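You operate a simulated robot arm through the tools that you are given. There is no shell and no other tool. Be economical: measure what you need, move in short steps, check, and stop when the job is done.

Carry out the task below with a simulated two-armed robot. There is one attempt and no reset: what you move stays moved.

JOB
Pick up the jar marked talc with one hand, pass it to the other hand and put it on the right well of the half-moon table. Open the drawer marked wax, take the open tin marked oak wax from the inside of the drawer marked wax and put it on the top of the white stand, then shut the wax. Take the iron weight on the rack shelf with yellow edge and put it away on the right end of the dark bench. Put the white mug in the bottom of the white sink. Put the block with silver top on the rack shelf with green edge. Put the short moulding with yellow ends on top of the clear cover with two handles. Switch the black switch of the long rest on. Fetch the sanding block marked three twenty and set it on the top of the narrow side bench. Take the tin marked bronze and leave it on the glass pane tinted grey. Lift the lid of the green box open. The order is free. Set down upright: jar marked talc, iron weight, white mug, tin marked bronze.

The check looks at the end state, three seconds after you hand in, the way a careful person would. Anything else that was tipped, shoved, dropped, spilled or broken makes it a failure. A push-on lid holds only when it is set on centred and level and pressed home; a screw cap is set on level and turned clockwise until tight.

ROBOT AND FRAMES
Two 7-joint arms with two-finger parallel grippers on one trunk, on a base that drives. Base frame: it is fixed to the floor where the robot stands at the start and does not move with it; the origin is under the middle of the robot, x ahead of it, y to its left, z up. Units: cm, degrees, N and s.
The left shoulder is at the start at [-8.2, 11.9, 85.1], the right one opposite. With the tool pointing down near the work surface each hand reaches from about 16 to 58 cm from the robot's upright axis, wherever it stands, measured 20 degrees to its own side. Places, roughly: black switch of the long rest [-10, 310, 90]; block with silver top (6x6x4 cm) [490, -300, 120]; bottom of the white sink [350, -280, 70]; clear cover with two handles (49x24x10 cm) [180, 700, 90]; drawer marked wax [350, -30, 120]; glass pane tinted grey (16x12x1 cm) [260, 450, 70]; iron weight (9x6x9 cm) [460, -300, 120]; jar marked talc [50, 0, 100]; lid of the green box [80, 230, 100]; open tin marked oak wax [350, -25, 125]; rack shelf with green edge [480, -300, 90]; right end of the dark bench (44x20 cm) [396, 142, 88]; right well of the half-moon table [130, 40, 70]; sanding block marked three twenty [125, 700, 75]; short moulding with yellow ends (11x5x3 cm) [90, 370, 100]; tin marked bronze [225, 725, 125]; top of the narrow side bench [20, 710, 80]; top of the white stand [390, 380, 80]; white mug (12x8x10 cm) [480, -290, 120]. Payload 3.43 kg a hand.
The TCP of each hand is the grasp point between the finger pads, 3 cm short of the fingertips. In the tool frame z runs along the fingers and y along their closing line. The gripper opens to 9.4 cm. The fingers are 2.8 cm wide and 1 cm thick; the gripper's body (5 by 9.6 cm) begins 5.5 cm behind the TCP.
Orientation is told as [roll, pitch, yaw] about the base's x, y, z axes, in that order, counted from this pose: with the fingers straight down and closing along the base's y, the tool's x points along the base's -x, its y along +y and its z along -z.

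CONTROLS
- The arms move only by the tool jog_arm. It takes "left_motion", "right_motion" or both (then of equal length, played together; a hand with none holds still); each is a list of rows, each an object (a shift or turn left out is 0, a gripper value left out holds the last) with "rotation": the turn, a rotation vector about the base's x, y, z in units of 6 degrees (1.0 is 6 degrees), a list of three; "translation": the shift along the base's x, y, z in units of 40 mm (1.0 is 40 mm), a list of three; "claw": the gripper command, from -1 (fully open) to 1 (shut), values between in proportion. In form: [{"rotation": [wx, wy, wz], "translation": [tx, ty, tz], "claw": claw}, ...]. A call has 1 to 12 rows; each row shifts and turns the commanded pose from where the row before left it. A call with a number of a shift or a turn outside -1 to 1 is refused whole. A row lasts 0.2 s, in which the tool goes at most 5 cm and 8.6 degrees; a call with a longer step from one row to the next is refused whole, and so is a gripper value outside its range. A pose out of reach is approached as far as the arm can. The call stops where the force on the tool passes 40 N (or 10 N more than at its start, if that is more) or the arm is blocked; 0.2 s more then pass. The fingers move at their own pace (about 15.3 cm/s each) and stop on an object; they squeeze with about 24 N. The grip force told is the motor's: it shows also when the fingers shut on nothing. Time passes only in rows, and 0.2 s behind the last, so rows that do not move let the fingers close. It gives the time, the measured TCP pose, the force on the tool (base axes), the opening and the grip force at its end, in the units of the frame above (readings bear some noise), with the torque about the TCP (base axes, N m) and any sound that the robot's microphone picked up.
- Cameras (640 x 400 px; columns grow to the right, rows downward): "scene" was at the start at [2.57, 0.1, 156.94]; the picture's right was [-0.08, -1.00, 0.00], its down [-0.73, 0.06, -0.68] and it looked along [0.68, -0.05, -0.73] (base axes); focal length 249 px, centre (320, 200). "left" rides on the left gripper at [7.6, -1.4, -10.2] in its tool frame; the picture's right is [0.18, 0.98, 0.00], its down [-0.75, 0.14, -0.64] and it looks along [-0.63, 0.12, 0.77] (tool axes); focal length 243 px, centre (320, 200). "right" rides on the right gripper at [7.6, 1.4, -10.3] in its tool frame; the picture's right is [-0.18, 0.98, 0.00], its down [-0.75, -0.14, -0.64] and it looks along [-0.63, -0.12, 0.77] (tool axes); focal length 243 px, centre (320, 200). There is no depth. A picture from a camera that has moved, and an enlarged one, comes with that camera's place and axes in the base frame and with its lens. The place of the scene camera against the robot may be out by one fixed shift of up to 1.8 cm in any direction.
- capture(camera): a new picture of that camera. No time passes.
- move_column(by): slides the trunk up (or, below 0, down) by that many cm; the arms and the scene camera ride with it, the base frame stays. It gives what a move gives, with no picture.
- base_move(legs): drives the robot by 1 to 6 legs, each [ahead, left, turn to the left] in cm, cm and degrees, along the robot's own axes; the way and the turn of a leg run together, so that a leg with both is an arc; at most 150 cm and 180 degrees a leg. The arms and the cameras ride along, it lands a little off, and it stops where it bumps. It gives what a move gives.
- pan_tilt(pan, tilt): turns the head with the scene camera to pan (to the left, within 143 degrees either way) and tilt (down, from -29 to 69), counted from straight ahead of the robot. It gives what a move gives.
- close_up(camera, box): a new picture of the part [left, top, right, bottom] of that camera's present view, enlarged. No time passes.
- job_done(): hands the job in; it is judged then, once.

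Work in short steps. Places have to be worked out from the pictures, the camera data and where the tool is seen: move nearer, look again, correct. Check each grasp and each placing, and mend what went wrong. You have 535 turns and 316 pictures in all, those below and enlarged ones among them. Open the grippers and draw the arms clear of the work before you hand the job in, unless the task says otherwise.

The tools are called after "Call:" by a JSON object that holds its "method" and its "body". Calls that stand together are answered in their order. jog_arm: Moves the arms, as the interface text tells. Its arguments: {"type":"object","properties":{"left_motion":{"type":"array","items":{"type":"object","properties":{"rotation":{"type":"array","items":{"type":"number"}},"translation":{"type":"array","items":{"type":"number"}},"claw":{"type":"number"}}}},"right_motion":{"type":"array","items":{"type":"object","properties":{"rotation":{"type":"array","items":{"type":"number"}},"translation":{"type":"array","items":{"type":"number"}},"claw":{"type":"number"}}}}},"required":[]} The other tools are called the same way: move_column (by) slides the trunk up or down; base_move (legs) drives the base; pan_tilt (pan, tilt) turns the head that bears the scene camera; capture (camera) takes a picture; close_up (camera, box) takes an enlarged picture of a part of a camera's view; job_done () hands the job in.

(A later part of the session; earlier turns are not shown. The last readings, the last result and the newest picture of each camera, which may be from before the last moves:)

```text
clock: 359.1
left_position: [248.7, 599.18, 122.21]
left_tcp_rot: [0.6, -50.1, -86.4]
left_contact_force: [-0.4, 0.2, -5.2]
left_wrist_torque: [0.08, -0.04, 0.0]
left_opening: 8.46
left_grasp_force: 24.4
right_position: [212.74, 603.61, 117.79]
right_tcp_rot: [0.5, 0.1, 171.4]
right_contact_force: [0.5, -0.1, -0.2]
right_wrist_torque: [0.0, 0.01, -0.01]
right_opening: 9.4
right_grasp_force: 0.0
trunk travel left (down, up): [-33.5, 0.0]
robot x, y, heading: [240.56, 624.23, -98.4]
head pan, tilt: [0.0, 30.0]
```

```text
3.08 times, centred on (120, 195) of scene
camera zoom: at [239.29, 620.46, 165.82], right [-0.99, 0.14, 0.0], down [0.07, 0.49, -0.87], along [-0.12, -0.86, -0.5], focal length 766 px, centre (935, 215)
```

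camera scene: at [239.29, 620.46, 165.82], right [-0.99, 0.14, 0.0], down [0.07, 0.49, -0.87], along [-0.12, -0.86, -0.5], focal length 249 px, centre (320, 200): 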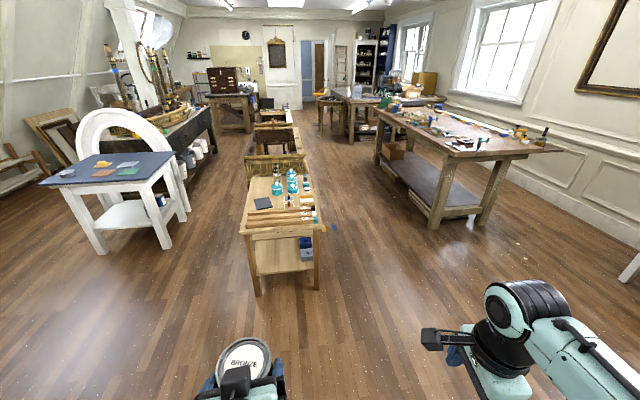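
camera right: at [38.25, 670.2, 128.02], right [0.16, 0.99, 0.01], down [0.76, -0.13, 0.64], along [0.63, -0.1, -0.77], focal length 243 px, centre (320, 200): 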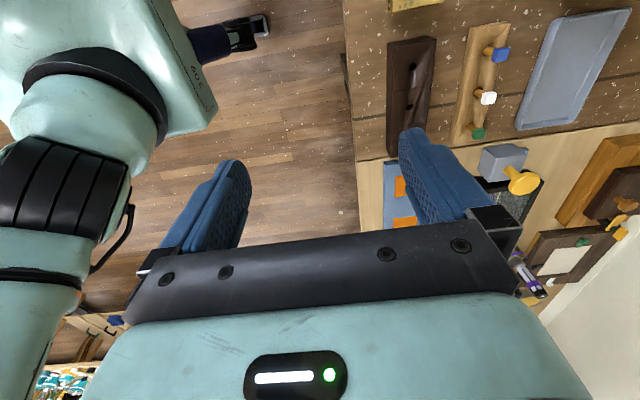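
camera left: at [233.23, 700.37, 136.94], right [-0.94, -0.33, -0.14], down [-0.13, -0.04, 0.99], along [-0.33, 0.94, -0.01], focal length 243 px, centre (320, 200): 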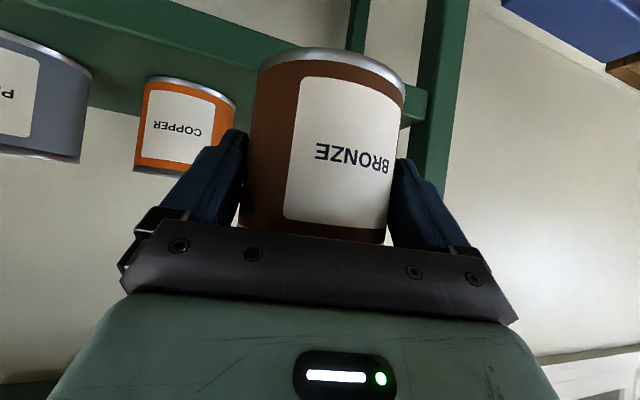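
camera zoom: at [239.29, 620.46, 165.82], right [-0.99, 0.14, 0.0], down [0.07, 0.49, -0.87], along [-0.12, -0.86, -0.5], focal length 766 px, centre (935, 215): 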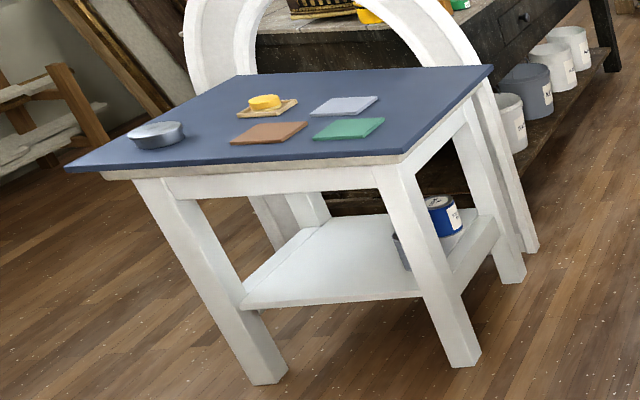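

The grey pane lies on the small table at about [258, 464]. I drive round to its +x side and face it.

Call:
{"method": "base_move", "body": {"legs": [[0, 0, 8.4], [0, 64, 0], [150, 0, 0], [7, 0, 0], [0, 0, -90]]}}

Call:
{"method": "pan_tilt", "body": {"pan": 0, "tilt": 50}}

Call:
{"method": "capture", "body": {"camera": "scene"}}

```text
clock: 377.3
left_position: [284.9, 456.94, 122.25]
left_tcp_rot: [0.6, -50.1, -167.2]
left_contact_force: [0.1, -0.6, -5.0]
left_wrist_torque: [0.02, -0.05, 0.04]
left_opening: 8.43
left_grasp_force: 23.5
right_position: [283.4, 492.99, 117.76]
right_tcp_rot: [0.5, 0.1, 90.8]
right_contact_force: [0.3, 0.3, 0.1]
right_wrist_torque: [-0.02, -0.01, -0.01]
right_opening: 9.39
right_grasp_force: 0.0
trunk travel left (down, up): [-33.5, 0.0]
robot x, y, heading: [308.49, 468.76, -178.7]
head pan, tilt: [0.0, 30.0]
```

```text
clock: 378.1
left_position: [284.95, 456.91, 122.31]
left_tcp_rot: [0.5, -50.1, -167.0]
left_contact_force: [0.0, -0.3, -5.4]
left_wrist_torque: [0.01, -0.05, -0.02]
left_opening: 8.42
left_grasp_force: 24.4
right_position: [283.49, 492.99, 117.76]
right_tcp_rot: [0.6, 0.1, 90.8]
right_contact_force: [0.4, 0.7, -0.4]
right_wrist_torque: [0.0, 0.01, -0.01]
right_opening: 9.4
right_grasp_force: 0.1
trunk travel left (down, up): [-33.5, 0.0]
robot x, y, heading: [308.39, 468.75, -178.7]
head pan, tilt: [0.0, 50.0]
```

```text
164 pictures are left
camera scene: at [304.19, 469.35, 162.86], right [-0.02, 1.0, 0.0], down [0.77, 0.02, -0.64], along [-0.64, -0.01, -0.77], focal length 249 px, centre (320, 200)
```

scene: 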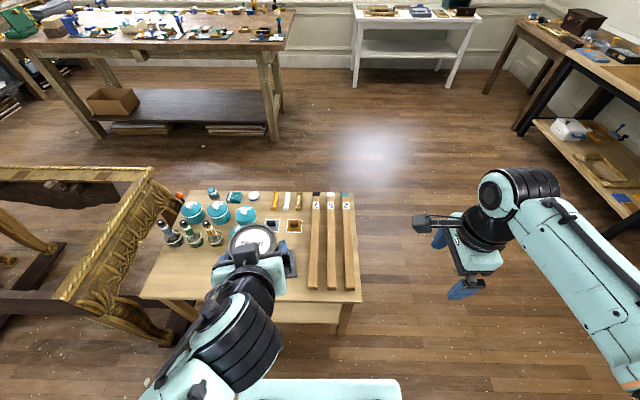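

I shift the left hand aside for a clear view of the pane.

Call:
{"method": "jog_arm", "body": {"left_motion": [{"translation": [0.3, -0.8, 0]}, {"translation": [0.3, -0.8, 0]}, {"translation": [0.3, -0.8, 0]}, {"translation": [0, -0.8, 0]}, {}]}}

Call:
{"method": "close_up", "body": {"camera": "scene", "box": [130, 180, 370, 330]}}

Call:
{"method": "capture", "body": {"camera": "left"}}

```text
clock: 379.3
left_position: [288.54, 444.17, 121.91]
left_tcp_rot: [0.6, -50.1, -167.0]
left_contact_force: [0.0, -0.1, -5.0]
left_wrist_torque: [0.0, -0.06, -0.02]
left_opening: 8.48
left_grasp_force: 24.7
right_position: [283.38, 493.06, 117.84]
right_tcp_rot: [0.7, 0.1, 90.8]
right_contact_force: [-0.6, 1.0, -0.9]
right_wrist_torque: [0.0, 0.02, -0.02]
right_opening: 9.43
right_grasp_force: 0.1
trunk travel left (down, up): [-33.5, 0.0]
robot x, y, heading: [308.39, 468.59, -178.8]
head pan, tilt: [0.0, 50.0]
```

```text
2.67 times, centred on (250, 255) of scene
camera zoom: at [304.18, 469.39, 162.86], right [-0.02, 1.0, 0.0], down [0.77, 0.02, -0.64], along [-0.64, -0.01, -0.77], focal length 664 px, centre (507, 53)
```

zoom: 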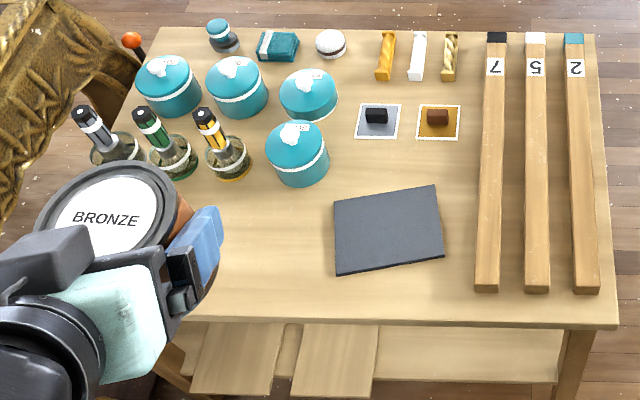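

```text
162 pictures are left
camera left: at [300.59, 448.35, 122.78], right [0.34, -0.93, -0.14], down [0.04, -0.13, 0.99], along [-0.94, -0.34, -0.01], focal length 243 px, centre (320, 200)
```

left: 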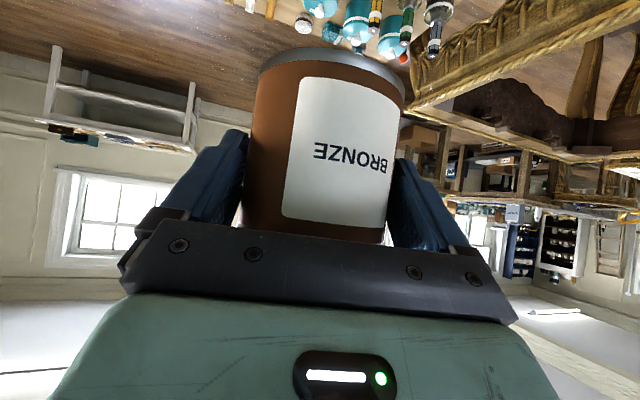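

Pane centre about [259.9, 450.4], top z≈67. I lower the trunk 25 cm and carry the tin over it.

Call:
{"method": "move_column", "body": {"by": -25}}

Call:
{"method": "jog_arm", "body": {"left_motion": [{"translation": [-0.7, 0.15, 0]}, {"translation": [-0.9, 0.2, 0]}, {"translation": [-0.9, 0.2, 0]}, {"translation": [-0.9, 0.2, 0]}, {"translation": [-0.9, 0.2, 0]}, {"translation": [-0.9, 0.2, 0]}, {"translation": [-0.9, 0.2, 0]}, {"translation": [-0.9, 0.2, 0]}, {"translation": [-0.15, 0, 0]}, {}]}}

Call:
{"method": "close_up", "body": {"camera": "scene", "box": [130, 130, 370, 280]}}

Call:
{"method": "capture", "body": {"camera": "left"}}

```text
clock: 381.9
left_position: [288.45, 444.07, 97.18]
left_tcp_rot: [0.7, -50.0, -167.1]
left_contact_force: [0.3, -0.6, -5.4]
left_wrist_torque: [0.0, -0.06, -0.02]
left_opening: 8.45
left_grasp_force: 23.7
right_position: [283.43, 493.02, 92.89]
right_tcp_rot: [0.6, 0.0, 90.7]
right_contact_force: [1.0, 0.3, 0.7]
right_wrist_torque: [0.01, -0.04, 0.01]
right_opening: 9.42
right_grasp_force: 0.0
trunk travel left (down, up): [-8.5, 25.0]
robot x, y, heading: [308.17, 468.5, -178.5]
head pan, tilt: [0.0, 50.0]
```

```text
clock: 384.1
left_position: [259.83, 450.61, 97.61]
left_tcp_rot: [0.7, -50.0, -167.0]
left_contact_force: [0.2, 0.2, -4.4]
left_wrist_torque: [0.02, -0.07, 0.0]
left_opening: 8.44
left_grasp_force: 24.1
right_position: [283.4, 493.03, 92.96]
right_tcp_rot: [0.6, 0.1, 90.8]
right_contact_force: [0.1, -0.5, 0.3]
right_wrist_torque: [0.0, 0.0, 0.02]
right_opening: 9.39
right_grasp_force: 0.0
trunk travel left (down, up): [-8.5, 25.0]
robot x, y, heading: [308.49, 468.86, -178.8]
head pan, tilt: [0.0, 50.0]
```

```text
2.67 times, centred on (250, 205) of scene
camera zoom: at [301.51, 469.37, 137.06], right [-0.02, 1.0, 0.0], down [0.77, 0.02, -0.64], along [-0.64, -0.01, -0.77], focal length 664 px, centre (507, 187)
```

zoom: 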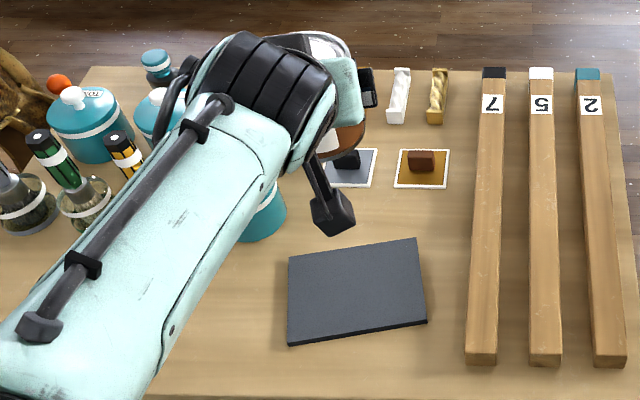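

```text
160 pictures are left
camera left: at [271.92, 454.79, 98.17], right [0.34, -0.93, -0.13], down [0.04, -0.13, 0.99], along [-0.94, -0.34, -0.01], focal length 243 px, centre (320, 200)
```

left: 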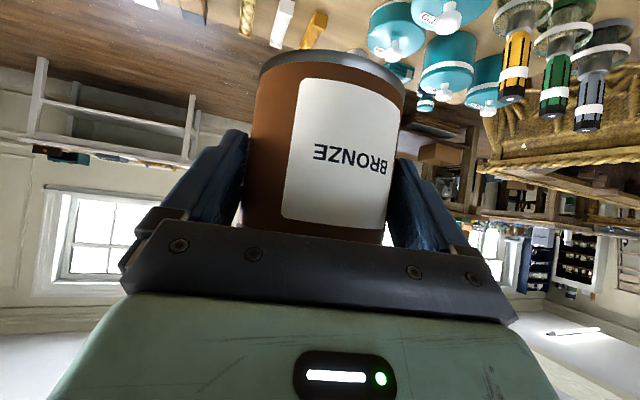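

Pane estimates: [261, 451, ~68.5]. I lower toward it and compare visually.

Call:
{"method": "jog_arm", "body": {"left_motion": [{"translation": [0.25, 0.1, -0.8]}, {"translation": [0, 0, -0.9]}, {"translation": [0, 0, -0.9]}, {"translation": [0, 0, -0.9]}, {"translation": [0, 0, -0.7]}, {}]}}

Call:
{"method": "close_up", "body": {"camera": "scene", "box": [170, 150, 330, 250]}}

Call:
{"method": "capture", "body": {"camera": "left"}}

```text
clock: 385.5
left_position: [260.98, 450.53, 80.36]
left_tcp_rot: [0.5, -50.2, -166.8]
left_contact_force: [0.0, -0.8, -5.5]
left_wrist_torque: [0.0, -0.05, -0.02]
left_opening: 8.46
left_grasp_force: 23.8
right_position: [283.49, 493.07, 92.82]
right_tcp_rot: [0.6, 0.0, 90.8]
right_contact_force: [0.4, 0.1, -0.5]
right_wrist_torque: [0.0, 0.0, 0.0]
right_opening: 9.39
right_grasp_force: 0.0
trunk travel left (down, up): [-8.5, 25.0]
robot x, y, heading: [308.34, 468.51, -178.8]
head pan, tilt: [0.0, 50.0]
```

```text
4.00 times, centred on (250, 200) of scene
camera zoom: at [301.51, 469.29, 137.06], right [-0.02, 1.0, 0.0], down [0.77, 0.02, -0.64], along [-0.64, -0.01, -0.77], focal length 996 px, centre (600, 200)
```

zoom: 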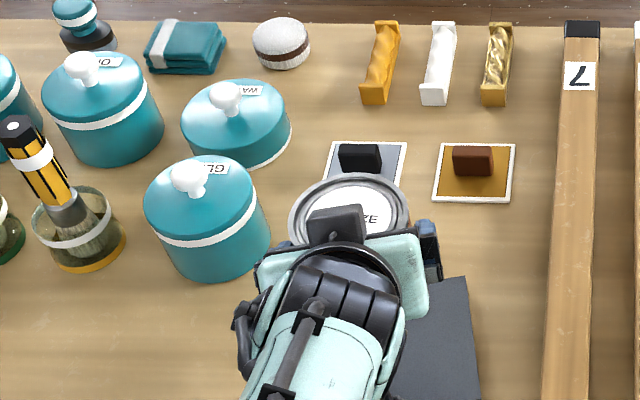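

```text
158 pictures are left
camera left: at [273.04, 454.81, 81.19], right [0.34, -0.93, -0.13], down [0.04, -0.13, 0.99], along [-0.94, -0.34, -0.01], focal length 243 px, centre (320, 200)
```

left: 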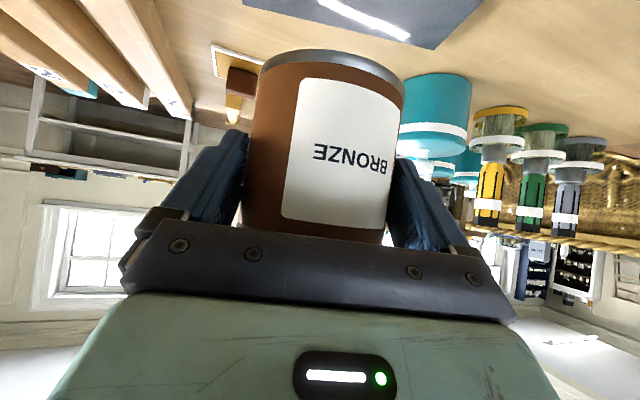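

Tin is over the pane's centre by both cameras. I lower gently to contact.

Call:
{"method": "jog_arm", "body": {"left_motion": [{"translation": [0, 0, -0.6]}, {"translation": [0, 0, -0.5]}, {"translation": [0, 0, -0.3]}, {"translation": [0, 0, -0.2]}, {"translation": [0, 0, -0.15]}, {"translation": [0, 0, -0.12]}, {"translation": [0, 0, -0.12]}, {"translation": [0, 0, -0.12]}, {}]}}

Call:
{"method": "capture", "body": {"camera": "left"}}

Call:
{"method": "close_up", "body": {"camera": "scene", "box": [170, 150, 330, 250]}}

```text
clock: 387.5
left_position: [260.83, 450.61, 71.94]
left_tcp_rot: [0.5, -50.5, -166.9]
left_contact_force: [-2.0, -5.8, 22.5]
left_wrist_torque: [-0.06, 0.18, -0.12]
left_opening: 8.46
left_grasp_force: 24.3
right_position: [283.53, 493.08, 92.98]
right_tcp_rot: [0.6, 0.0, 90.8]
right_contact_force: [-0.1, -0.3, 0.7]
right_wrist_torque: [0.01, 0.01, 0.04]
right_opening: 9.39
right_grasp_force: 0.2
trunk travel left (down, up): [-8.5, 25.0]
robot x, y, heading: [308.44, 468.6, -178.6]
head pan, tilt: [0.0, 50.0]
```

```text
157 pictures are left
camera left: at [272.9, 454.87, 72.73], right [0.34, -0.93, -0.14], down [0.05, -0.13, 0.99], along [-0.94, -0.35, 0.0], focal length 243 px, centre (320, 200)
```

left: 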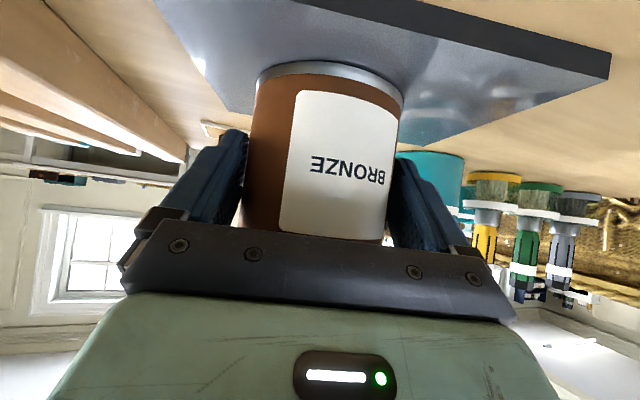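

```text
4.00 times, centred on (250, 200) of scene
camera zoom: at [301.66, 469.29, 137.07], right [-0.02, 1.0, 0.0], down [0.77, 0.02, -0.64], along [-0.64, -0.01, -0.77], focal length 996 px, centre (600, 200)
```

zoom: 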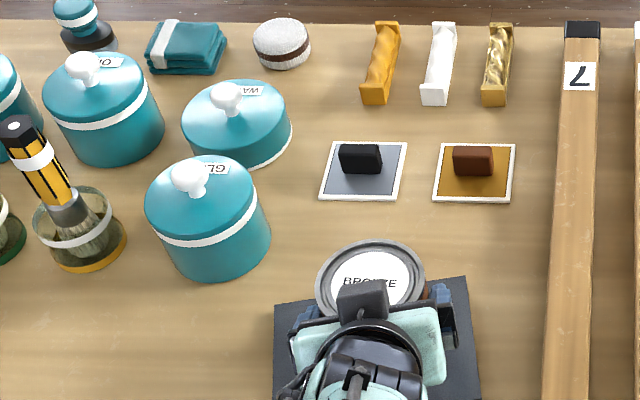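

Tin stands on the pane. I open and retreat along the tool axis.

Call:
{"method": "jog_arm", "body": {"left_motion": [{"translation": [0, 0, 0.04]}, {"claw": -1}, {"claw": -1}, {"translation": [0.19, 0.04, 0.16]}, {"translation": [0.38, 0.08, 0.32]}, {"translation": [0.38, 0.08, 0.32]}, {"translation": [0.56, 0.12, 0.48]}, {"translation": [0.56, 0.12, 0.48]}, {"translation": [0.56, 0.12, 0.48]}, {}]}}

Call:
{"method": "capture", "body": {"camera": "left"}}

Call:
{"method": "close_up", "body": {"camera": "scene", "box": [170, 150, 330, 250]}}

```text
clock: 389.7
left_position: [271.63, 452.62, 80.91]
left_tcp_rot: [-0.3, -49.6, -165.9]
left_contact_force: [0.5, 0.1, 0.6]
left_wrist_torque: [-0.02, 0.02, 0.03]
left_opening: 9.4
left_grasp_force: 0.0
right_position: [283.41, 493.0, 92.88]
right_tcp_rot: [0.5, 0.0, 90.9]
right_contact_force: [0.0, 0.3, 0.3]
right_wrist_torque: [-0.01, -0.03, 0.0]
right_opening: 9.39
right_grasp_force: 0.0
trunk travel left (down, up): [-8.5, 25.0]
robot x, y, heading: [308.4, 468.51, -178.7]
head pan, tilt: [0.0, 50.0]
```

```text
155 pictures are left
camera left: at [283.58, 456.99, 81.79], right [0.35, -0.92, -0.14], down [0.04, -0.14, 0.99], along [-0.94, -0.35, -0.02], focal length 243 px, centre (320, 200)
```

left: 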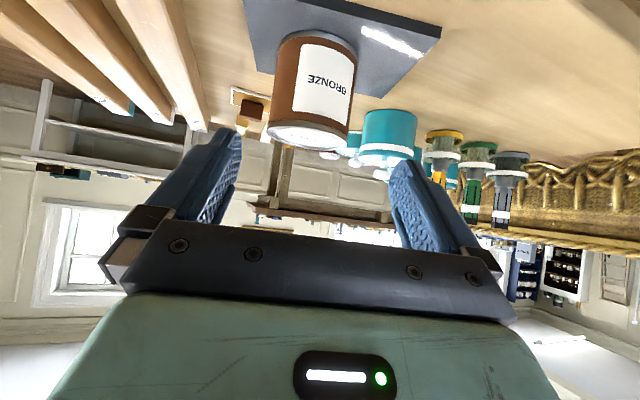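

```text
4.00 times, centred on (250, 200) of scene
camera zoom: at [301.53, 469.31, 137.06], right [-0.02, 1.0, 0.0], down [0.77, 0.02, -0.64], along [-0.64, -0.01, -0.77], focal length 996 px, centre (600, 200)
```

zoom: 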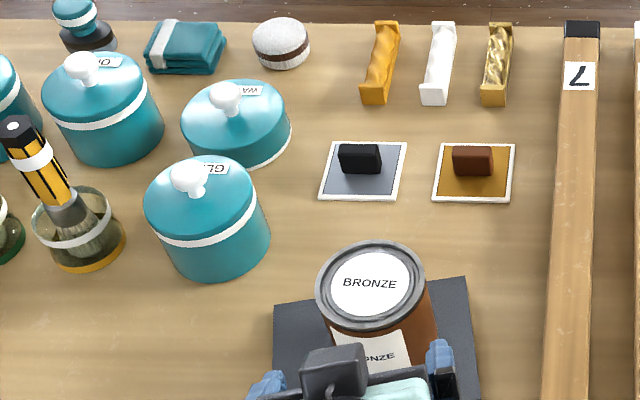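

The bronze tin stands upright on the pane. I retract, straighten the left hand, raise the trunk, then head toward the wax drawer at [350, -30].

Call:
{"method": "jog_arm", "body": {"left_motion": [{"translation": [0.5, 0, 0.5], "rotation": [0.208, -0.978, 0]}, {"translation": [0.5, 0, 0.5], "rotation": [0.208, -0.978, 0]}, {"translation": [0.3, 0, 0.5], "rotation": [0.208, -0.978, 0]}, {"rotation": [0.208, -0.978, 0]}, {"rotation": [0.208, -0.978, 0]}, {"rotation": [0.208, -0.978, 0]}, {"rotation": [0.208, -0.978, 0]}, {"rotation": [0.208, -0.978, 0]}, {"rotation": [0.07, -0.3, 0]}, {"rotation": [0, 0, -1]}, {"rotation": [0, 0, -1]}, {}]}}

Call:
{"method": "move_column", "body": {"by": 19}}

Call:
{"method": "jog_arm", "body": {"right_motion": [{"rotation": [0, 0, 1]}, {"rotation": [0, 0, 1]}, {"rotation": [0, 0, 1]}, {"rotation": [0, 0, 1]}, {"rotation": [0, 0, 1]}, {"rotation": [0, 0, 1]}, {"rotation": [0, 0, 1]}, {"rotation": [0, 0, 1]}, {"rotation": [0, 0, 1]}, {"rotation": [0, 0, 1]}, {"rotation": [0, 0, 1]}, {"rotation": [0, 0, 1]}]}}

Call:
{"method": "jog_arm", "body": {"right_motion": [{"rotation": [0, 0, 1]}, {"rotation": [0, 0, 1]}, {"rotation": [0, 0, 1]}]}}

Call:
{"method": "base_move", "body": {"legs": [[0, 0, 88]]}}

Call:
{"method": "pan_tilt", "body": {"pan": 0, "tilt": 25}}

Call:
{"method": "capture", "body": {"camera": "scene"}}

```text
clock: 392.3
left_position: [276.59, 452.98, 87.06]
left_tcp_rot: [1.3, -0.2, -179.5]
left_contact_force: [0.0, 0.1, -0.5]
left_wrist_torque: [0.01, -0.02, -0.02]
left_opening: 9.42
left_grasp_force: 0.1
right_position: [283.41, 492.99, 92.88]
right_tcp_rot: [0.6, 0.0, 90.8]
right_contact_force: [-0.1, 0.0, 0.1]
right_wrist_torque: [0.03, 0.01, 0.02]
right_opening: 9.4
right_grasp_force: 0.0
trunk travel left (down, up): [-8.5, 25.0]
robot x, y, heading: [308.77, 468.99, -178.8]
head pan, tilt: [0.0, 50.0]
```

```text
clock: 394.4
left_position: [276.74, 452.96, 106.06]
left_tcp_rot: [1.2, -0.1, -179.4]
left_contact_force: [0.3, 1.4, 0.3]
left_wrist_torque: [-0.03, 0.0, -0.01]
left_opening: 9.39
left_grasp_force: 0.1
right_position: [283.48, 493.01, 111.83]
right_tcp_rot: [0.6, 0.1, 90.8]
right_contact_force: [-0.2, -0.7, -0.2]
right_wrist_torque: [0.01, 0.02, -0.01]
right_opening: 9.4
right_grasp_force: 0.0
trunk travel left (down, up): [-27.5, 6.0]
robot x, y, heading: [308.41, 468.54, -178.7]
head pan, tilt: [0.0, 50.0]
```

```text
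clock: 397.0
left_position: [276.7, 452.92, 106.13]
left_tcp_rot: [1.3, -0.3, -179.4]
left_contact_force: [-0.5, 0.7, 0.9]
left_wrist_torque: [-0.03, -0.04, -0.02]
left_opening: 9.38
left_grasp_force: 0.2
right_position: [283.41, 493.01, 111.82]
right_tcp_rot: [0.7, 0.1, 162.9]
right_contact_force: [1.1, 0.0, -0.2]
right_wrist_torque: [-0.05, 0.0, 0.01]
right_opening: 9.39
right_grasp_force: 0.2
trunk travel left (down, up): [-27.5, 6.0]
robot x, y, heading: [308.39, 468.58, -178.8]
head pan, tilt: [0.0, 50.0]
```

```text
clock: 397.8
left_position: [276.67, 452.97, 106.08]
left_tcp_rot: [1.3, -0.3, -179.4]
left_contact_force: [0.5, 0.4, -0.6]
left_wrist_torque: [-0.01, 0.0, 0.0]
left_opening: 9.38
left_grasp_force: 0.0
right_position: [283.44, 493.03, 111.94]
right_tcp_rot: [0.6, 0.1, -179.1]
right_contact_force: [-0.6, -0.4, -0.1]
right_wrist_torque: [0.01, -0.03, 0.05]
right_opening: 9.41
right_grasp_force: 0.0
trunk travel left (down, up): [-27.5, 6.0]
robot x, y, heading: [308.31, 468.44, -178.8]
head pan, tilt: [0.0, 50.0]
```

```text
clock: 401.9
left_position: [323.53, 436.57, 106.15]
left_tcp_rot: [1.2, -0.3, -90.7]
left_contact_force: [0.5, 0.3, -0.5]
left_wrist_torque: [-0.01, 0.02, 0.0]
left_opening: 9.41
left_grasp_force: 0.1
right_position: [283.5, 444.29, 111.96]
right_tcp_rot: [0.5, 0.2, -90.5]
right_contact_force: [1.0, 0.0, 0.8]
right_wrist_torque: [0.0, -0.03, 0.01]
right_opening: 9.42
right_grasp_force: 0.0
trunk travel left (down, up): [-27.5, 6.0]
robot x, y, heading: [308.55, 468.51, -89.9]
head pan, tilt: [0.0, 50.0]
```

```text
clock: 402.8
left_position: [323.51, 436.63, 106.11]
left_tcp_rot: [1.2, -0.2, -90.6]
left_contact_force: [-0.2, 0.1, -0.6]
left_wrist_torque: [0.04, -0.01, -0.01]
left_opening: 9.38
left_grasp_force: 0.2
right_position: [283.47, 444.32, 111.93]
right_tcp_rot: [0.6, 0.1, -90.4]
right_contact_force: [0.7, -0.2, -0.1]
right_wrist_torque: [0.02, -0.01, -0.02]
right_opening: 9.4
right_grasp_force: 0.2
trunk travel left (down, up): [-27.5, 6.0]
robot x, y, heading: [308.34, 468.58, -90.0]
head pan, tilt: [0.0, 25.0]
```

```text
153 pictures are left
camera scene: at [307.44, 464.62, 160.28], right [-1.0, 0.0, 0.0], down [0.0, 0.42, -0.91], along [0.0, -0.91, -0.42], focal length 249 px, centre (320, 200)
```

scene: 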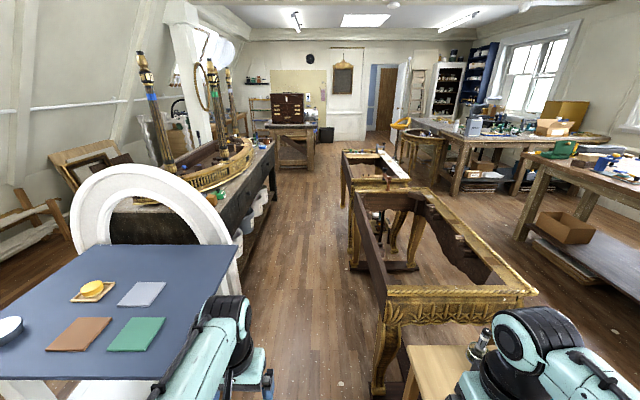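

I drive down the middle aisle toward the dark chest on the far table.

Call:
{"method": "base_move", "body": {"legs": [[0, 5, 0], [150, 0, 0], [150, 0, 0], [60, 0, 0]]}}

Call:
{"method": "pan_tilt", "body": {"pan": -5, "tilt": 20}}

Call:
{"method": "capture", "body": {"camera": "scene"}}

Call:
{"method": "close_up", "body": {"camera": "scene", "box": [180, 100, 420, 250]}}

```text
clock: 421.0
left_position: [322.61, 76.21, 106.13]
left_tcp_rot: [1.1, -0.2, -93.1]
left_contact_force: [1.5, 0.0, -0.5]
left_wrist_torque: [0.03, 0.0, -0.02]
left_opening: 9.41
left_grasp_force: 0.0
right_position: [283.09, 85.75, 111.95]
right_tcp_rot: [0.7, 0.1, -92.9]
right_contact_force: [-0.1, -0.8, 0.6]
right_wrist_torque: [-0.03, 0.0, 0.02]
right_opening: 9.38
right_grasp_force: 0.0
trunk travel left (down, up): [-27.5, 6.0]
robot x, y, heading: [308.87, 109.07, -92.6]
head pan, tilt: [0.0, 25.0]
```

```text
clock: 421.6
left_position: [322.62, 76.32, 106.17]
left_tcp_rot: [1.2, -0.2, -93.2]
left_contact_force: [-0.7, 0.4, 0.0]
left_wrist_torque: [0.01, 0.01, 0.01]
left_opening: 9.43
left_grasp_force: 0.1
right_position: [282.98, 85.83, 111.98]
right_tcp_rot: [0.7, 0.1, -93.0]
right_contact_force: [-0.6, -0.2, 0.7]
right_wrist_torque: [0.02, 0.02, 0.03]
right_opening: 9.39
right_grasp_force: 0.0
trunk travel left (down, up): [-27.5, 6.0]
robot x, y, heading: [309.2, 108.94, -92.4]
head pan, tilt: [-5.0, 20.0]
```

```text
152 pictures are left
camera scene: at [307.01, 104.86, 161.1], right [-0.99, 0.13, 0.0], down [0.04, 0.34, -0.94], along [-0.12, -0.93, -0.34], focal length 249 px, centre (320, 200)
```

scene: 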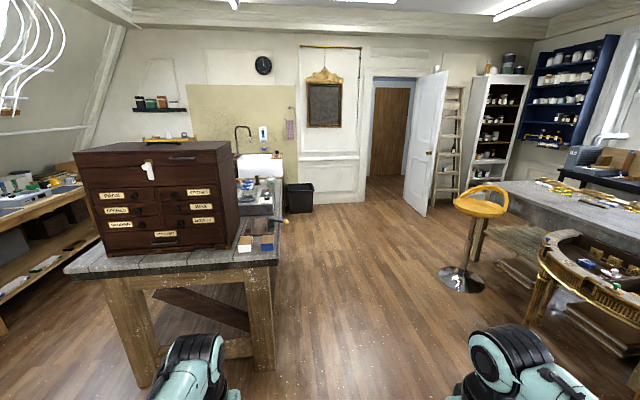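

```text
2.67 times, centred on (300, 175) of scene
camera zoom: at [307.01, 104.86, 161.1], right [-0.99, 0.13, 0.0], down [0.04, 0.34, -0.94], along [-0.12, -0.93, -0.34], focal length 664 px, centre (373, 267)
```

zoom: 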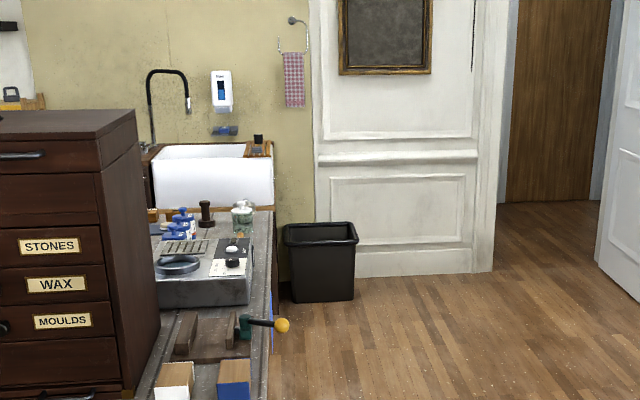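

The chest faces me; WAX is in the right column. I zoom on it.

Call:
{"method": "close_up", "body": {"camera": "scene", "box": [70, 130, 250, 260]}}

```text
3.08 times, centred on (160, 195) of scene
camera zoom: at [307.01, 104.86, 161.1], right [-0.99, 0.13, 0.0], down [0.04, 0.34, -0.94], along [-0.12, -0.93, -0.34], focal length 766 px, centre (812, 215)
```

zoom: 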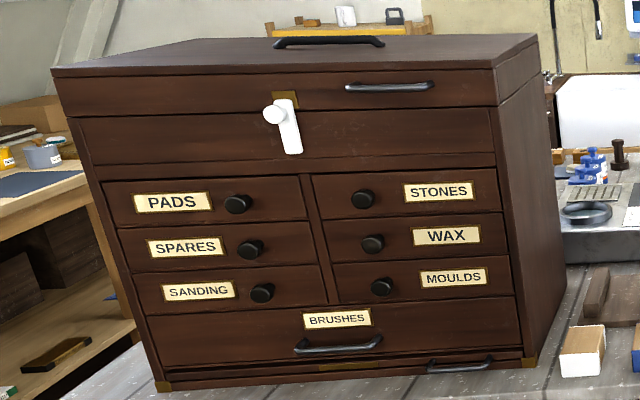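

WAX knob about [364, -18, 114]; chest front near y −20, table edge near y −4. I drive ahead, then left, to face the WAX drawer.

Call:
{"method": "base_move", "body": {"legs": [[65, 0, 2.5], [0, 50, 0]]}}

Call:
{"method": "move_column", "body": {"by": 6}}

Call:
{"method": "pan_tilt", "body": {"pan": 0, "tilt": 35}}

Call:
{"method": "capture", "body": {"camera": "scene"}}

```text
clock: 429.9
left_position: [371.87, 9.18, 106.17]
left_tcp_rot: [1.1, -0.2, -90.8]
left_contact_force: [-0.6, 0.3, -1.2]
left_wrist_torque: [0.0, 0.03, -0.02]
left_opening: 9.38
left_grasp_force: 0.1
right_position: [331.92, 16.77, 111.93]
right_tcp_rot: [0.6, 0.1, -90.5]
right_contact_force: [0.3, 0.1, -0.1]
right_wrist_torque: [0.0, 0.02, 0.01]
right_opening: 9.44
right_grasp_force: 0.1
trunk travel left (down, up): [-27.5, 6.0]
robot x, y, heading: [356.85, 41.56, -89.6]
head pan, tilt: [-5.0, 20.0]
```

```text
clock: 430.9
left_position: [371.96, 9.1, 112.08]
left_tcp_rot: [1.2, -0.4, -90.7]
left_contact_force: [-0.4, 0.5, 0.5]
left_wrist_torque: [-0.03, -0.04, -0.01]
left_opening: 9.38
left_grasp_force: 0.2
right_position: [331.91, 16.88, 117.97]
right_tcp_rot: [0.5, 0.0, -90.5]
right_contact_force: [0.2, -0.1, 0.1]
right_wrist_torque: [0.0, 0.02, -0.04]
right_opening: 9.45
right_grasp_force: 0.0
trunk travel left (down, up): [-33.5, 0.0]
robot x, y, heading: [356.97, 41.27, -90.4]
head pan, tilt: [-5.0, 20.0]
```

```text
clock: 431.6
left_position: [371.89, 9.21, 112.07]
left_tcp_rot: [1.4, -0.2, -90.7]
left_contact_force: [-0.5, -0.5, 0.0]
left_wrist_torque: [0.0, 0.02, 0.0]
left_opening: 9.41
left_grasp_force: 0.1
right_position: [331.94, 16.87, 117.94]
right_tcp_rot: [0.6, 0.2, -90.5]
right_contact_force: [-0.3, -0.4, -0.9]
right_wrist_torque: [0.05, 0.03, 0.01]
right_opening: 9.36
right_grasp_force: 0.1
trunk travel left (down, up): [-33.5, 0.0]
robot x, y, heading: [356.88, 41.19, -89.7]
head pan, tilt: [0.0, 35.0]
```

```text
149 pictures are left
camera scene: at [355.9, 37.6, 165.04], right [-1.0, 0.0, 0.0], down [0.0, 0.57, -0.82], along [0.0, -0.82, -0.57], focal length 249 px, centre (320, 200)
```

scene: 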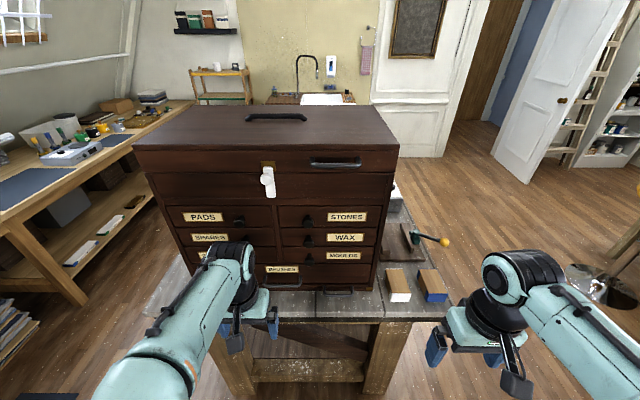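

WAX knob triangulates to about [359, -10, 118]. I tilt the left hand to point straight forward (−y).

Call:
{"method": "jog_arm", "body": {"left_motion": [{"rotation": [-1, 0, 0], "translation": [0, -0.15, 0.1]}, {"rotation": [-1, 0, 0], "translation": [0, -0.15, 0.1]}, {"rotation": [-1, 0, 0], "translation": [0, -0.15, 0.1]}, {"rotation": [-1, 0, 0], "translation": [0, -0.15, 0.1]}, {"rotation": [-1, 0, 0], "translation": [-0.2, -0.15, 0.1]}, {"rotation": [-1, 0, 0], "translation": [-0.2, -0.15, 0.1]}, {"rotation": [-1, 0, 0], "translation": [-0.2, -0.1, 0.1]}, {"rotation": [-1, 0, 0], "translation": [-0.2, -0.1, 0.1]}, {"rotation": [-1, 0, 0], "translation": [-0.2, -0.1, 0]}, {"rotation": [-1, 0, 0], "translation": [-0.2, -0.1, 0]}, {"rotation": [-1, 0, 0], "translation": [-0.2, 0, 0]}, {"rotation": [-1, 0, 0], "translation": [-0.2, 0, 0]}]}}

Call:
{"method": "jog_arm", "body": {"left_motion": [{"rotation": [-1, 0, 0], "translation": [-0.3, 0, 0.2]}, {"rotation": [-1, 0, 0], "translation": [-0.3, 0, 0.2]}, {"rotation": [-1, 0, 0], "translation": [-0.3, 0, 0.2]}, {}]}}

Call:
{"method": "capture", "body": {"camera": "left"}}

Call:
{"method": "close_up", "body": {"camera": "scene", "box": [240, 180, 400, 280]}}

```text
clock: 434.2
left_position: [364.31, 4.03, 115.16]
left_tcp_rot: [-11.2, -70.9, -81.1]
left_contact_force: [-0.6, 0.3, 1.1]
left_wrist_torque: [-0.05, -0.01, 0.01]
left_opening: 9.38
left_grasp_force: 0.1
right_position: [331.92, 16.83, 117.96]
right_tcp_rot: [0.6, 0.1, -90.5]
right_contact_force: [-0.7, -0.6, -0.3]
right_wrist_torque: [-0.01, -0.02, 0.0]
right_opening: 9.36
right_grasp_force: 0.1
trunk travel left (down, up): [-33.5, 0.0]
robot x, y, heading: [356.91, 41.38, -90.1]
head pan, tilt: [0.0, 35.0]
```

```text
clock: 434.7
left_position: [362.28, 4.14, 115.85]
left_tcp_rot: [-33.3, -73.8, -61.2]
left_contact_force: [-0.3, -0.4, -0.6]
left_wrist_torque: [0.0, 0.0, 0.01]
left_opening: 9.39
left_grasp_force: 0.0
right_position: [331.95, 16.73, 117.9]
right_tcp_rot: [0.6, 0.2, -90.4]
right_contact_force: [-1.1, 0.2, -0.2]
right_wrist_torque: [0.01, -0.05, -0.02]
right_opening: 9.42
right_grasp_force: 0.0
trunk travel left (down, up): [-33.5, 0.0]
robot x, y, heading: [357.14, 41.3, -90.1]
head pan, tilt: [0.0, 35.0]
stopped in row 2 (left hand): the arm was blocked; the commanded pose is now the measured one
```

```text
148 pictures are left
camera left: at [360.82, 15.8, 111.11], right [0.94, -0.01, -0.33], down [0.3, 0.43, 0.85], along [0.13, -0.9, 0.41], focal length 243 px, centre (320, 200)
```

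left: 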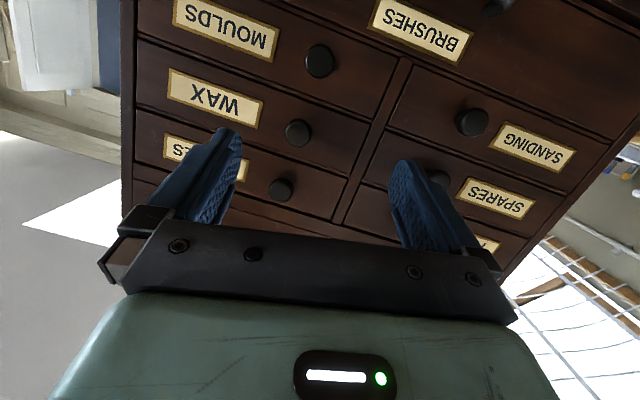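

```text
4.00 times, centred on (320, 230) of scene
camera zoom: at [355.9, 37.58, 165.03], right [-1.0, 0.0, 0.0], down [0.0, 0.57, -0.82], along [0.0, -0.82, -0.57], focal length 996 px, centre (320, 80)
```

zoom: 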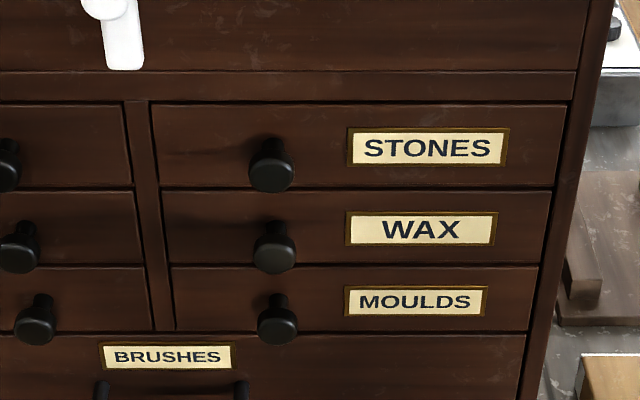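

The arm got blocked by its own limits but now points nearly forward – usable. Knob refined at [359.5, -12, 116.7]; I advance most of the way and look.

Call:
{"method": "jog_arm", "body": {"left_motion": [{"translation": [-0.1, -0.4, 0.05]}, {"translation": [-0.15, -0.5, 0.05]}, {"translation": [-0.2, -0.5, 0.1]}, {"translation": [-0.2, -0.6, 0.1]}, {}]}}

Call:
{"method": "capture", "body": {"camera": "left"}}

Call:
{"method": "close_up", "body": {"camera": "scene", "box": [240, 180, 400, 280]}}

```text
clock: 435.9
left_position: [359.74, -4.07, 116.96]
left_tcp_rot: [-32.8, -73.9, -61.5]
left_contact_force: [-0.2, -0.4, 0.6]
left_wrist_torque: [0.0, -0.03, -0.02]
left_opening: 9.39
left_grasp_force: 0.0
right_position: [331.84, 16.83, 117.91]
right_tcp_rot: [0.6, 0.1, -90.5]
right_contact_force: [-0.2, 0.0, 0.6]
right_wrist_torque: [0.01, 0.0, 0.01]
right_opening: 9.4
right_grasp_force: 0.0
trunk travel left (down, up): [-33.5, 0.0]
robot x, y, heading: [356.93, 41.19, -89.9]
head pan, tilt: [0.0, 35.0]
```

```text
146 pictures are left
camera left: at [358.21, 7.65, 112.14], right [0.95, -0.01, -0.33], down [0.3, 0.43, 0.85], along [0.13, -0.9, 0.41], focal length 243 px, centre (320, 200)
```

left: 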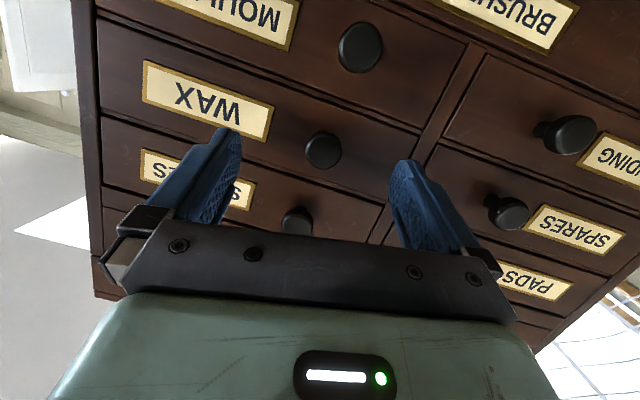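

```text
4.00 times, centred on (320, 230) of scene
camera zoom: at [355.93, 37.63, 165.03], right [-1.0, 0.0, 0.0], down [0.0, 0.57, -0.82], along [0.0, -0.82, -0.57], focal length 996 px, centre (320, 80)
```

zoom: 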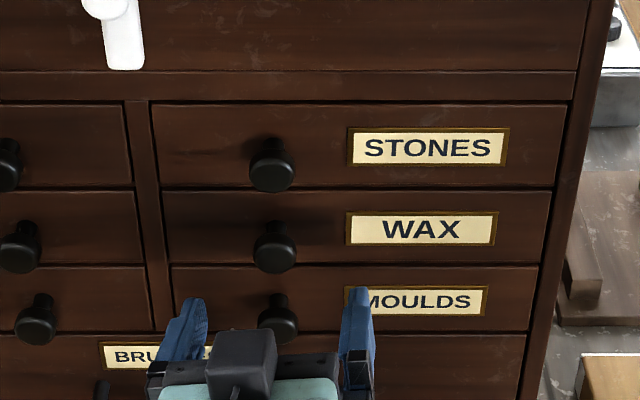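

Consistent: knob at [359.8, -12, 116.7]. I advance 8 cm and close on it.

Call:
{"method": "jog_arm", "body": {"left_motion": [{"translation": [0, -0.5, 0]}, {"translation": [0.02, -0.6, -0.02]}, {"translation": [0.02, -0.5, -0.03]}, {"translation": [0, -0.4, 0]}, {}, {"claw": 1}, {"claw": 1}, {"claw": 1}, {"claw": 1}]}}

Call:
{"method": "capture", "body": {"camera": "left"}}

Call:
{"method": "close_up", "body": {"camera": "scene", "box": [240, 180, 400, 280]}}

```text
clock: 436.8
left_position: [359.93, -10.15, 116.64]
left_tcp_rot: [-32.8, -73.8, -61.6]
left_contact_force: [1.9, 24.4, 6.0]
left_wrist_torque: [-0.15, -0.45, 1.27]
left_opening: 9.37
left_grasp_force: 0.1
right_position: [331.99, 16.95, 117.95]
right_tcp_rot: [0.6, 0.1, -90.3]
right_contact_force: [0.3, 0.1, -1.3]
right_wrist_torque: [0.07, 0.02, -0.02]
right_opening: 9.4
right_grasp_force: 0.1
trunk travel left (down, up): [-33.5, 0.0]
robot x, y, heading: [356.85, 41.16, -90.0]
head pan, tilt: [0.0, 35.0]
stopped in row 4 (left hand): the force on the tool passed its limit at 51 N (the readings are from after the stop); the commanded pose is now the measured one
```

```text
144 pictures are left
camera left: at [358.37, 1.64, 111.99], right [0.95, -0.01, -0.33], down [0.3, 0.43, 0.85], along [0.13, -0.9, 0.41], focal length 243 px, centre (320, 200)
```

left: 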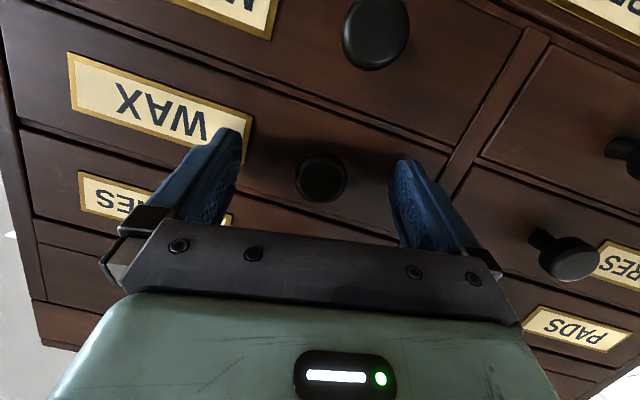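

```text
4.00 times, centred on (320, 230) of scene
camera zoom: at [355.91, 37.8, 165.03], right [-1.0, 0.0, 0.0], down [0.0, 0.57, -0.82], along [0.0, -0.82, -0.57], focal length 996 px, centre (320, 80)
```

zoom: 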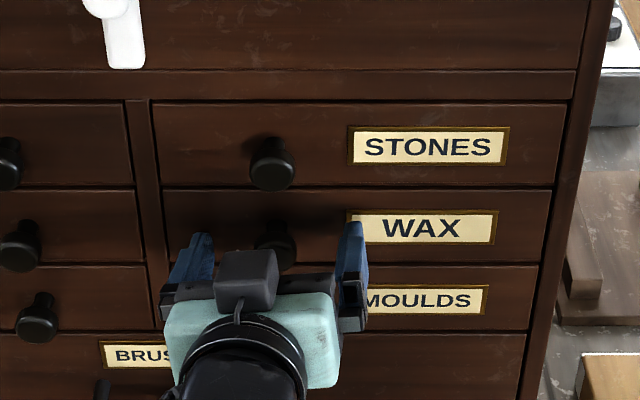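

Fingertips reach the drawer face with the knob between them. Ease back 0.3 cm and close.

Call:
{"method": "jog_arm", "body": {"left_motion": [{"translation": [0, 0.07, 0]}, {"claw": 1}, {"claw": 1}, {"claw": 1}, {"claw": 1}, {}]}}

Call:
{"method": "capture", "body": {"camera": "left"}}

```text
clock: 438.2
left_position: [360.03, -10.0, 116.57]
left_tcp_rot: [-32.6, -73.7, -61.7]
left_contact_force: [3.6, -0.5, -0.9]
left_wrist_torque: [-0.09, -0.01, 0.02]
left_opening: 2.81
left_grasp_force: 45.1
right_position: [332.04, 16.76, 117.77]
right_tcp_rot: [0.5, 0.1, -90.5]
right_contact_force: [0.0, -0.2, 0.2]
right_wrist_torque: [0.03, 0.01, 0.02]
right_opening: 9.42
right_grasp_force: 0.1
trunk travel left (down, up): [-33.5, 0.0]
robot x, y, heading: [356.92, 41.35, -89.8]
head pan, tilt: [0.0, 35.0]
```

```text
142 pictures are left
camera left: at [358.44, 1.73, 111.97], right [0.95, -0.01, -0.33], down [0.3, 0.43, 0.85], along [0.13, -0.9, 0.41], focal length 243 px, centre (320, 200)
```

left: 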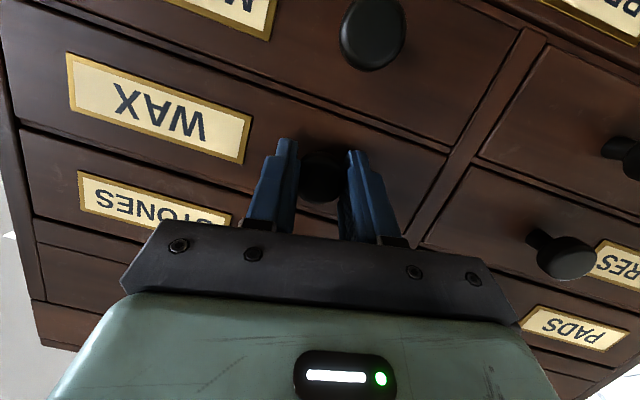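

Knob gripped. I pull the drawer out about 12 cm.

Call:
{"method": "jog_arm", "body": {"left_motion": [{"translation": [0, 0.25, 0]}, {"translation": [0, 0.35, 0]}, {"translation": [0, 0.4, 0]}, {"translation": [0, 0.4, 0]}, {"translation": [0, 0.4, 0]}, {"translation": [0, 0.4, 0]}, {"translation": [0, 0.4, 0]}, {"translation": [0, 0.4, 0]}, {}]}}

Call:
{"method": "capture", "body": {"camera": "scene"}}

```text
clock: 440.2
left_position: [360.03, 1.76, 116.56]
left_tcp_rot: [-37.5, -71.9, -56.8]
left_contact_force: [-29.0, -0.4, 16.1]
left_wrist_torque: [-0.4, -0.1, -0.12]
left_opening: 2.84
left_grasp_force: 45.0
right_position: [331.49, 16.81, 117.83]
right_tcp_rot: [0.8, 0.0, -90.4]
right_contact_force: [-0.6, -0.1, -0.7]
right_wrist_torque: [0.01, -0.02, 0.04]
right_opening: 9.41
right_grasp_force: 0.0
trunk travel left (down, up): [-33.5, 0.0]
robot x, y, heading: [357.3, 41.17, -90.1]
head pan, tilt: [0.0, 35.0]
```

```text
141 pictures are left
camera scene: at [355.33, 37.68, 165.04], right [-1.0, 0.0, 0.0], down [0.0, 0.57, -0.82], along [0.0, -0.82, -0.57], focal length 249 px, centre (320, 200)
```

scene: 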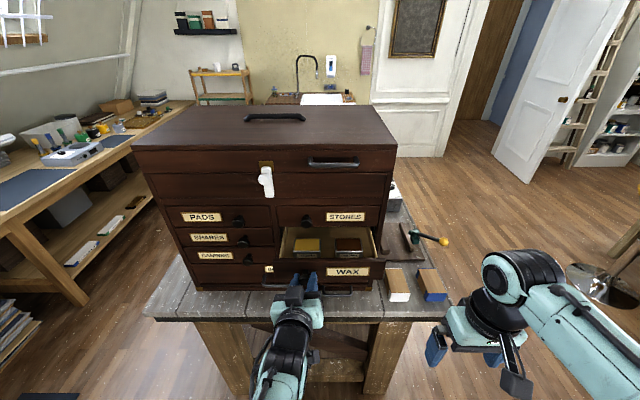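

The drawer is open; two tins inside. Zoom to read the labels.

Call:
{"method": "close_up", "body": {"camera": "scene", "box": [260, 215, 400, 300]}}

Call:
{"method": "capture", "body": {"camera": "right"}}

```text
4.57 times, centred on (330, 258) of scene
camera zoom: at [355.33, 37.68, 165.04], right [-1.0, 0.0, 0.0], down [0.0, 0.57, -0.82], along [0.0, -0.82, -0.57], focal length 1138 px, centre (274, -63)
```

zoom: 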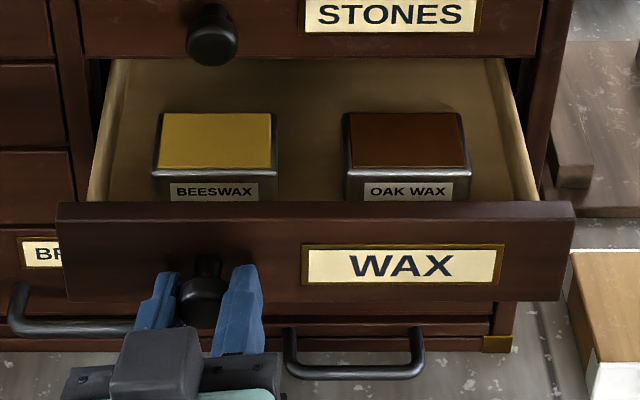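

```text
139 pictures are left
camera right: at [332.79, 24.45, 128.13], right [0.98, -0.19, 0.01], down [-0.16, -0.75, 0.64], along [-0.11, -0.63, -0.77], focal length 243 px, centre (320, 200)
```

right: 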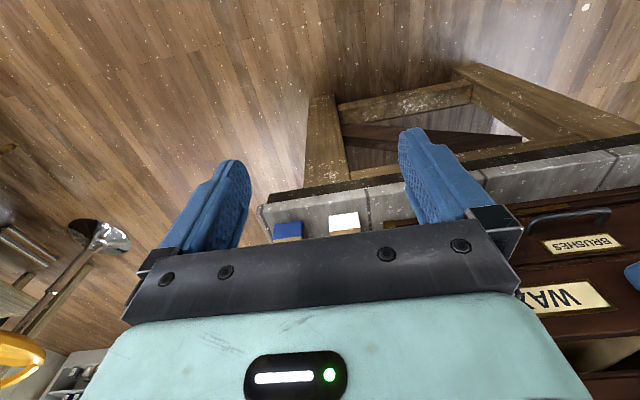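

OAK WAX is the right, brown tin. It's still too close under the chest front for the gripper, so I draw the drawer out further by driving back 8 cm.

Call:
{"method": "base_move", "body": {"legs": [[-8, 0, 0]]}}

Call:
{"method": "close_up", "body": {"camera": "scene", "box": [240, 200, 420, 320]}}

```text
clock: 441.2
left_position: [360.03, 9.41, 116.69]
left_tcp_rot: [-37.4, -71.8, -57.2]
left_contact_force: [-22.2, -0.7, 16.1]
left_wrist_torque: [0.53, -0.01, -0.38]
left_opening: 2.83
left_grasp_force: 45.3
right_position: [331.61, 24.44, 117.84]
right_tcp_rot: [0.7, 0.0, -90.4]
right_contact_force: [0.4, -1.0, -0.8]
right_wrist_torque: [0.0, -0.04, 0.03]
right_opening: 9.39
right_grasp_force: 0.0
trunk travel left (down, up): [-33.5, 0.0]
robot x, y, heading: [356.96, 49.26, -90.0]
head pan, tilt: [0.0, 35.0]
```

```text
3.33 times, centred on (330, 260) of scene
camera zoom: at [355.46, 45.3, 165.06], right [-1.0, 0.0, 0.0], down [0.0, 0.57, -0.82], along [0.0, -0.82, -0.57], focal length 830 px, centre (287, 0)
```

zoom: 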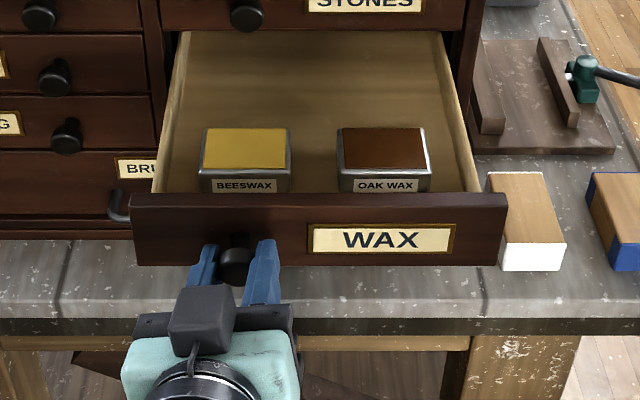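

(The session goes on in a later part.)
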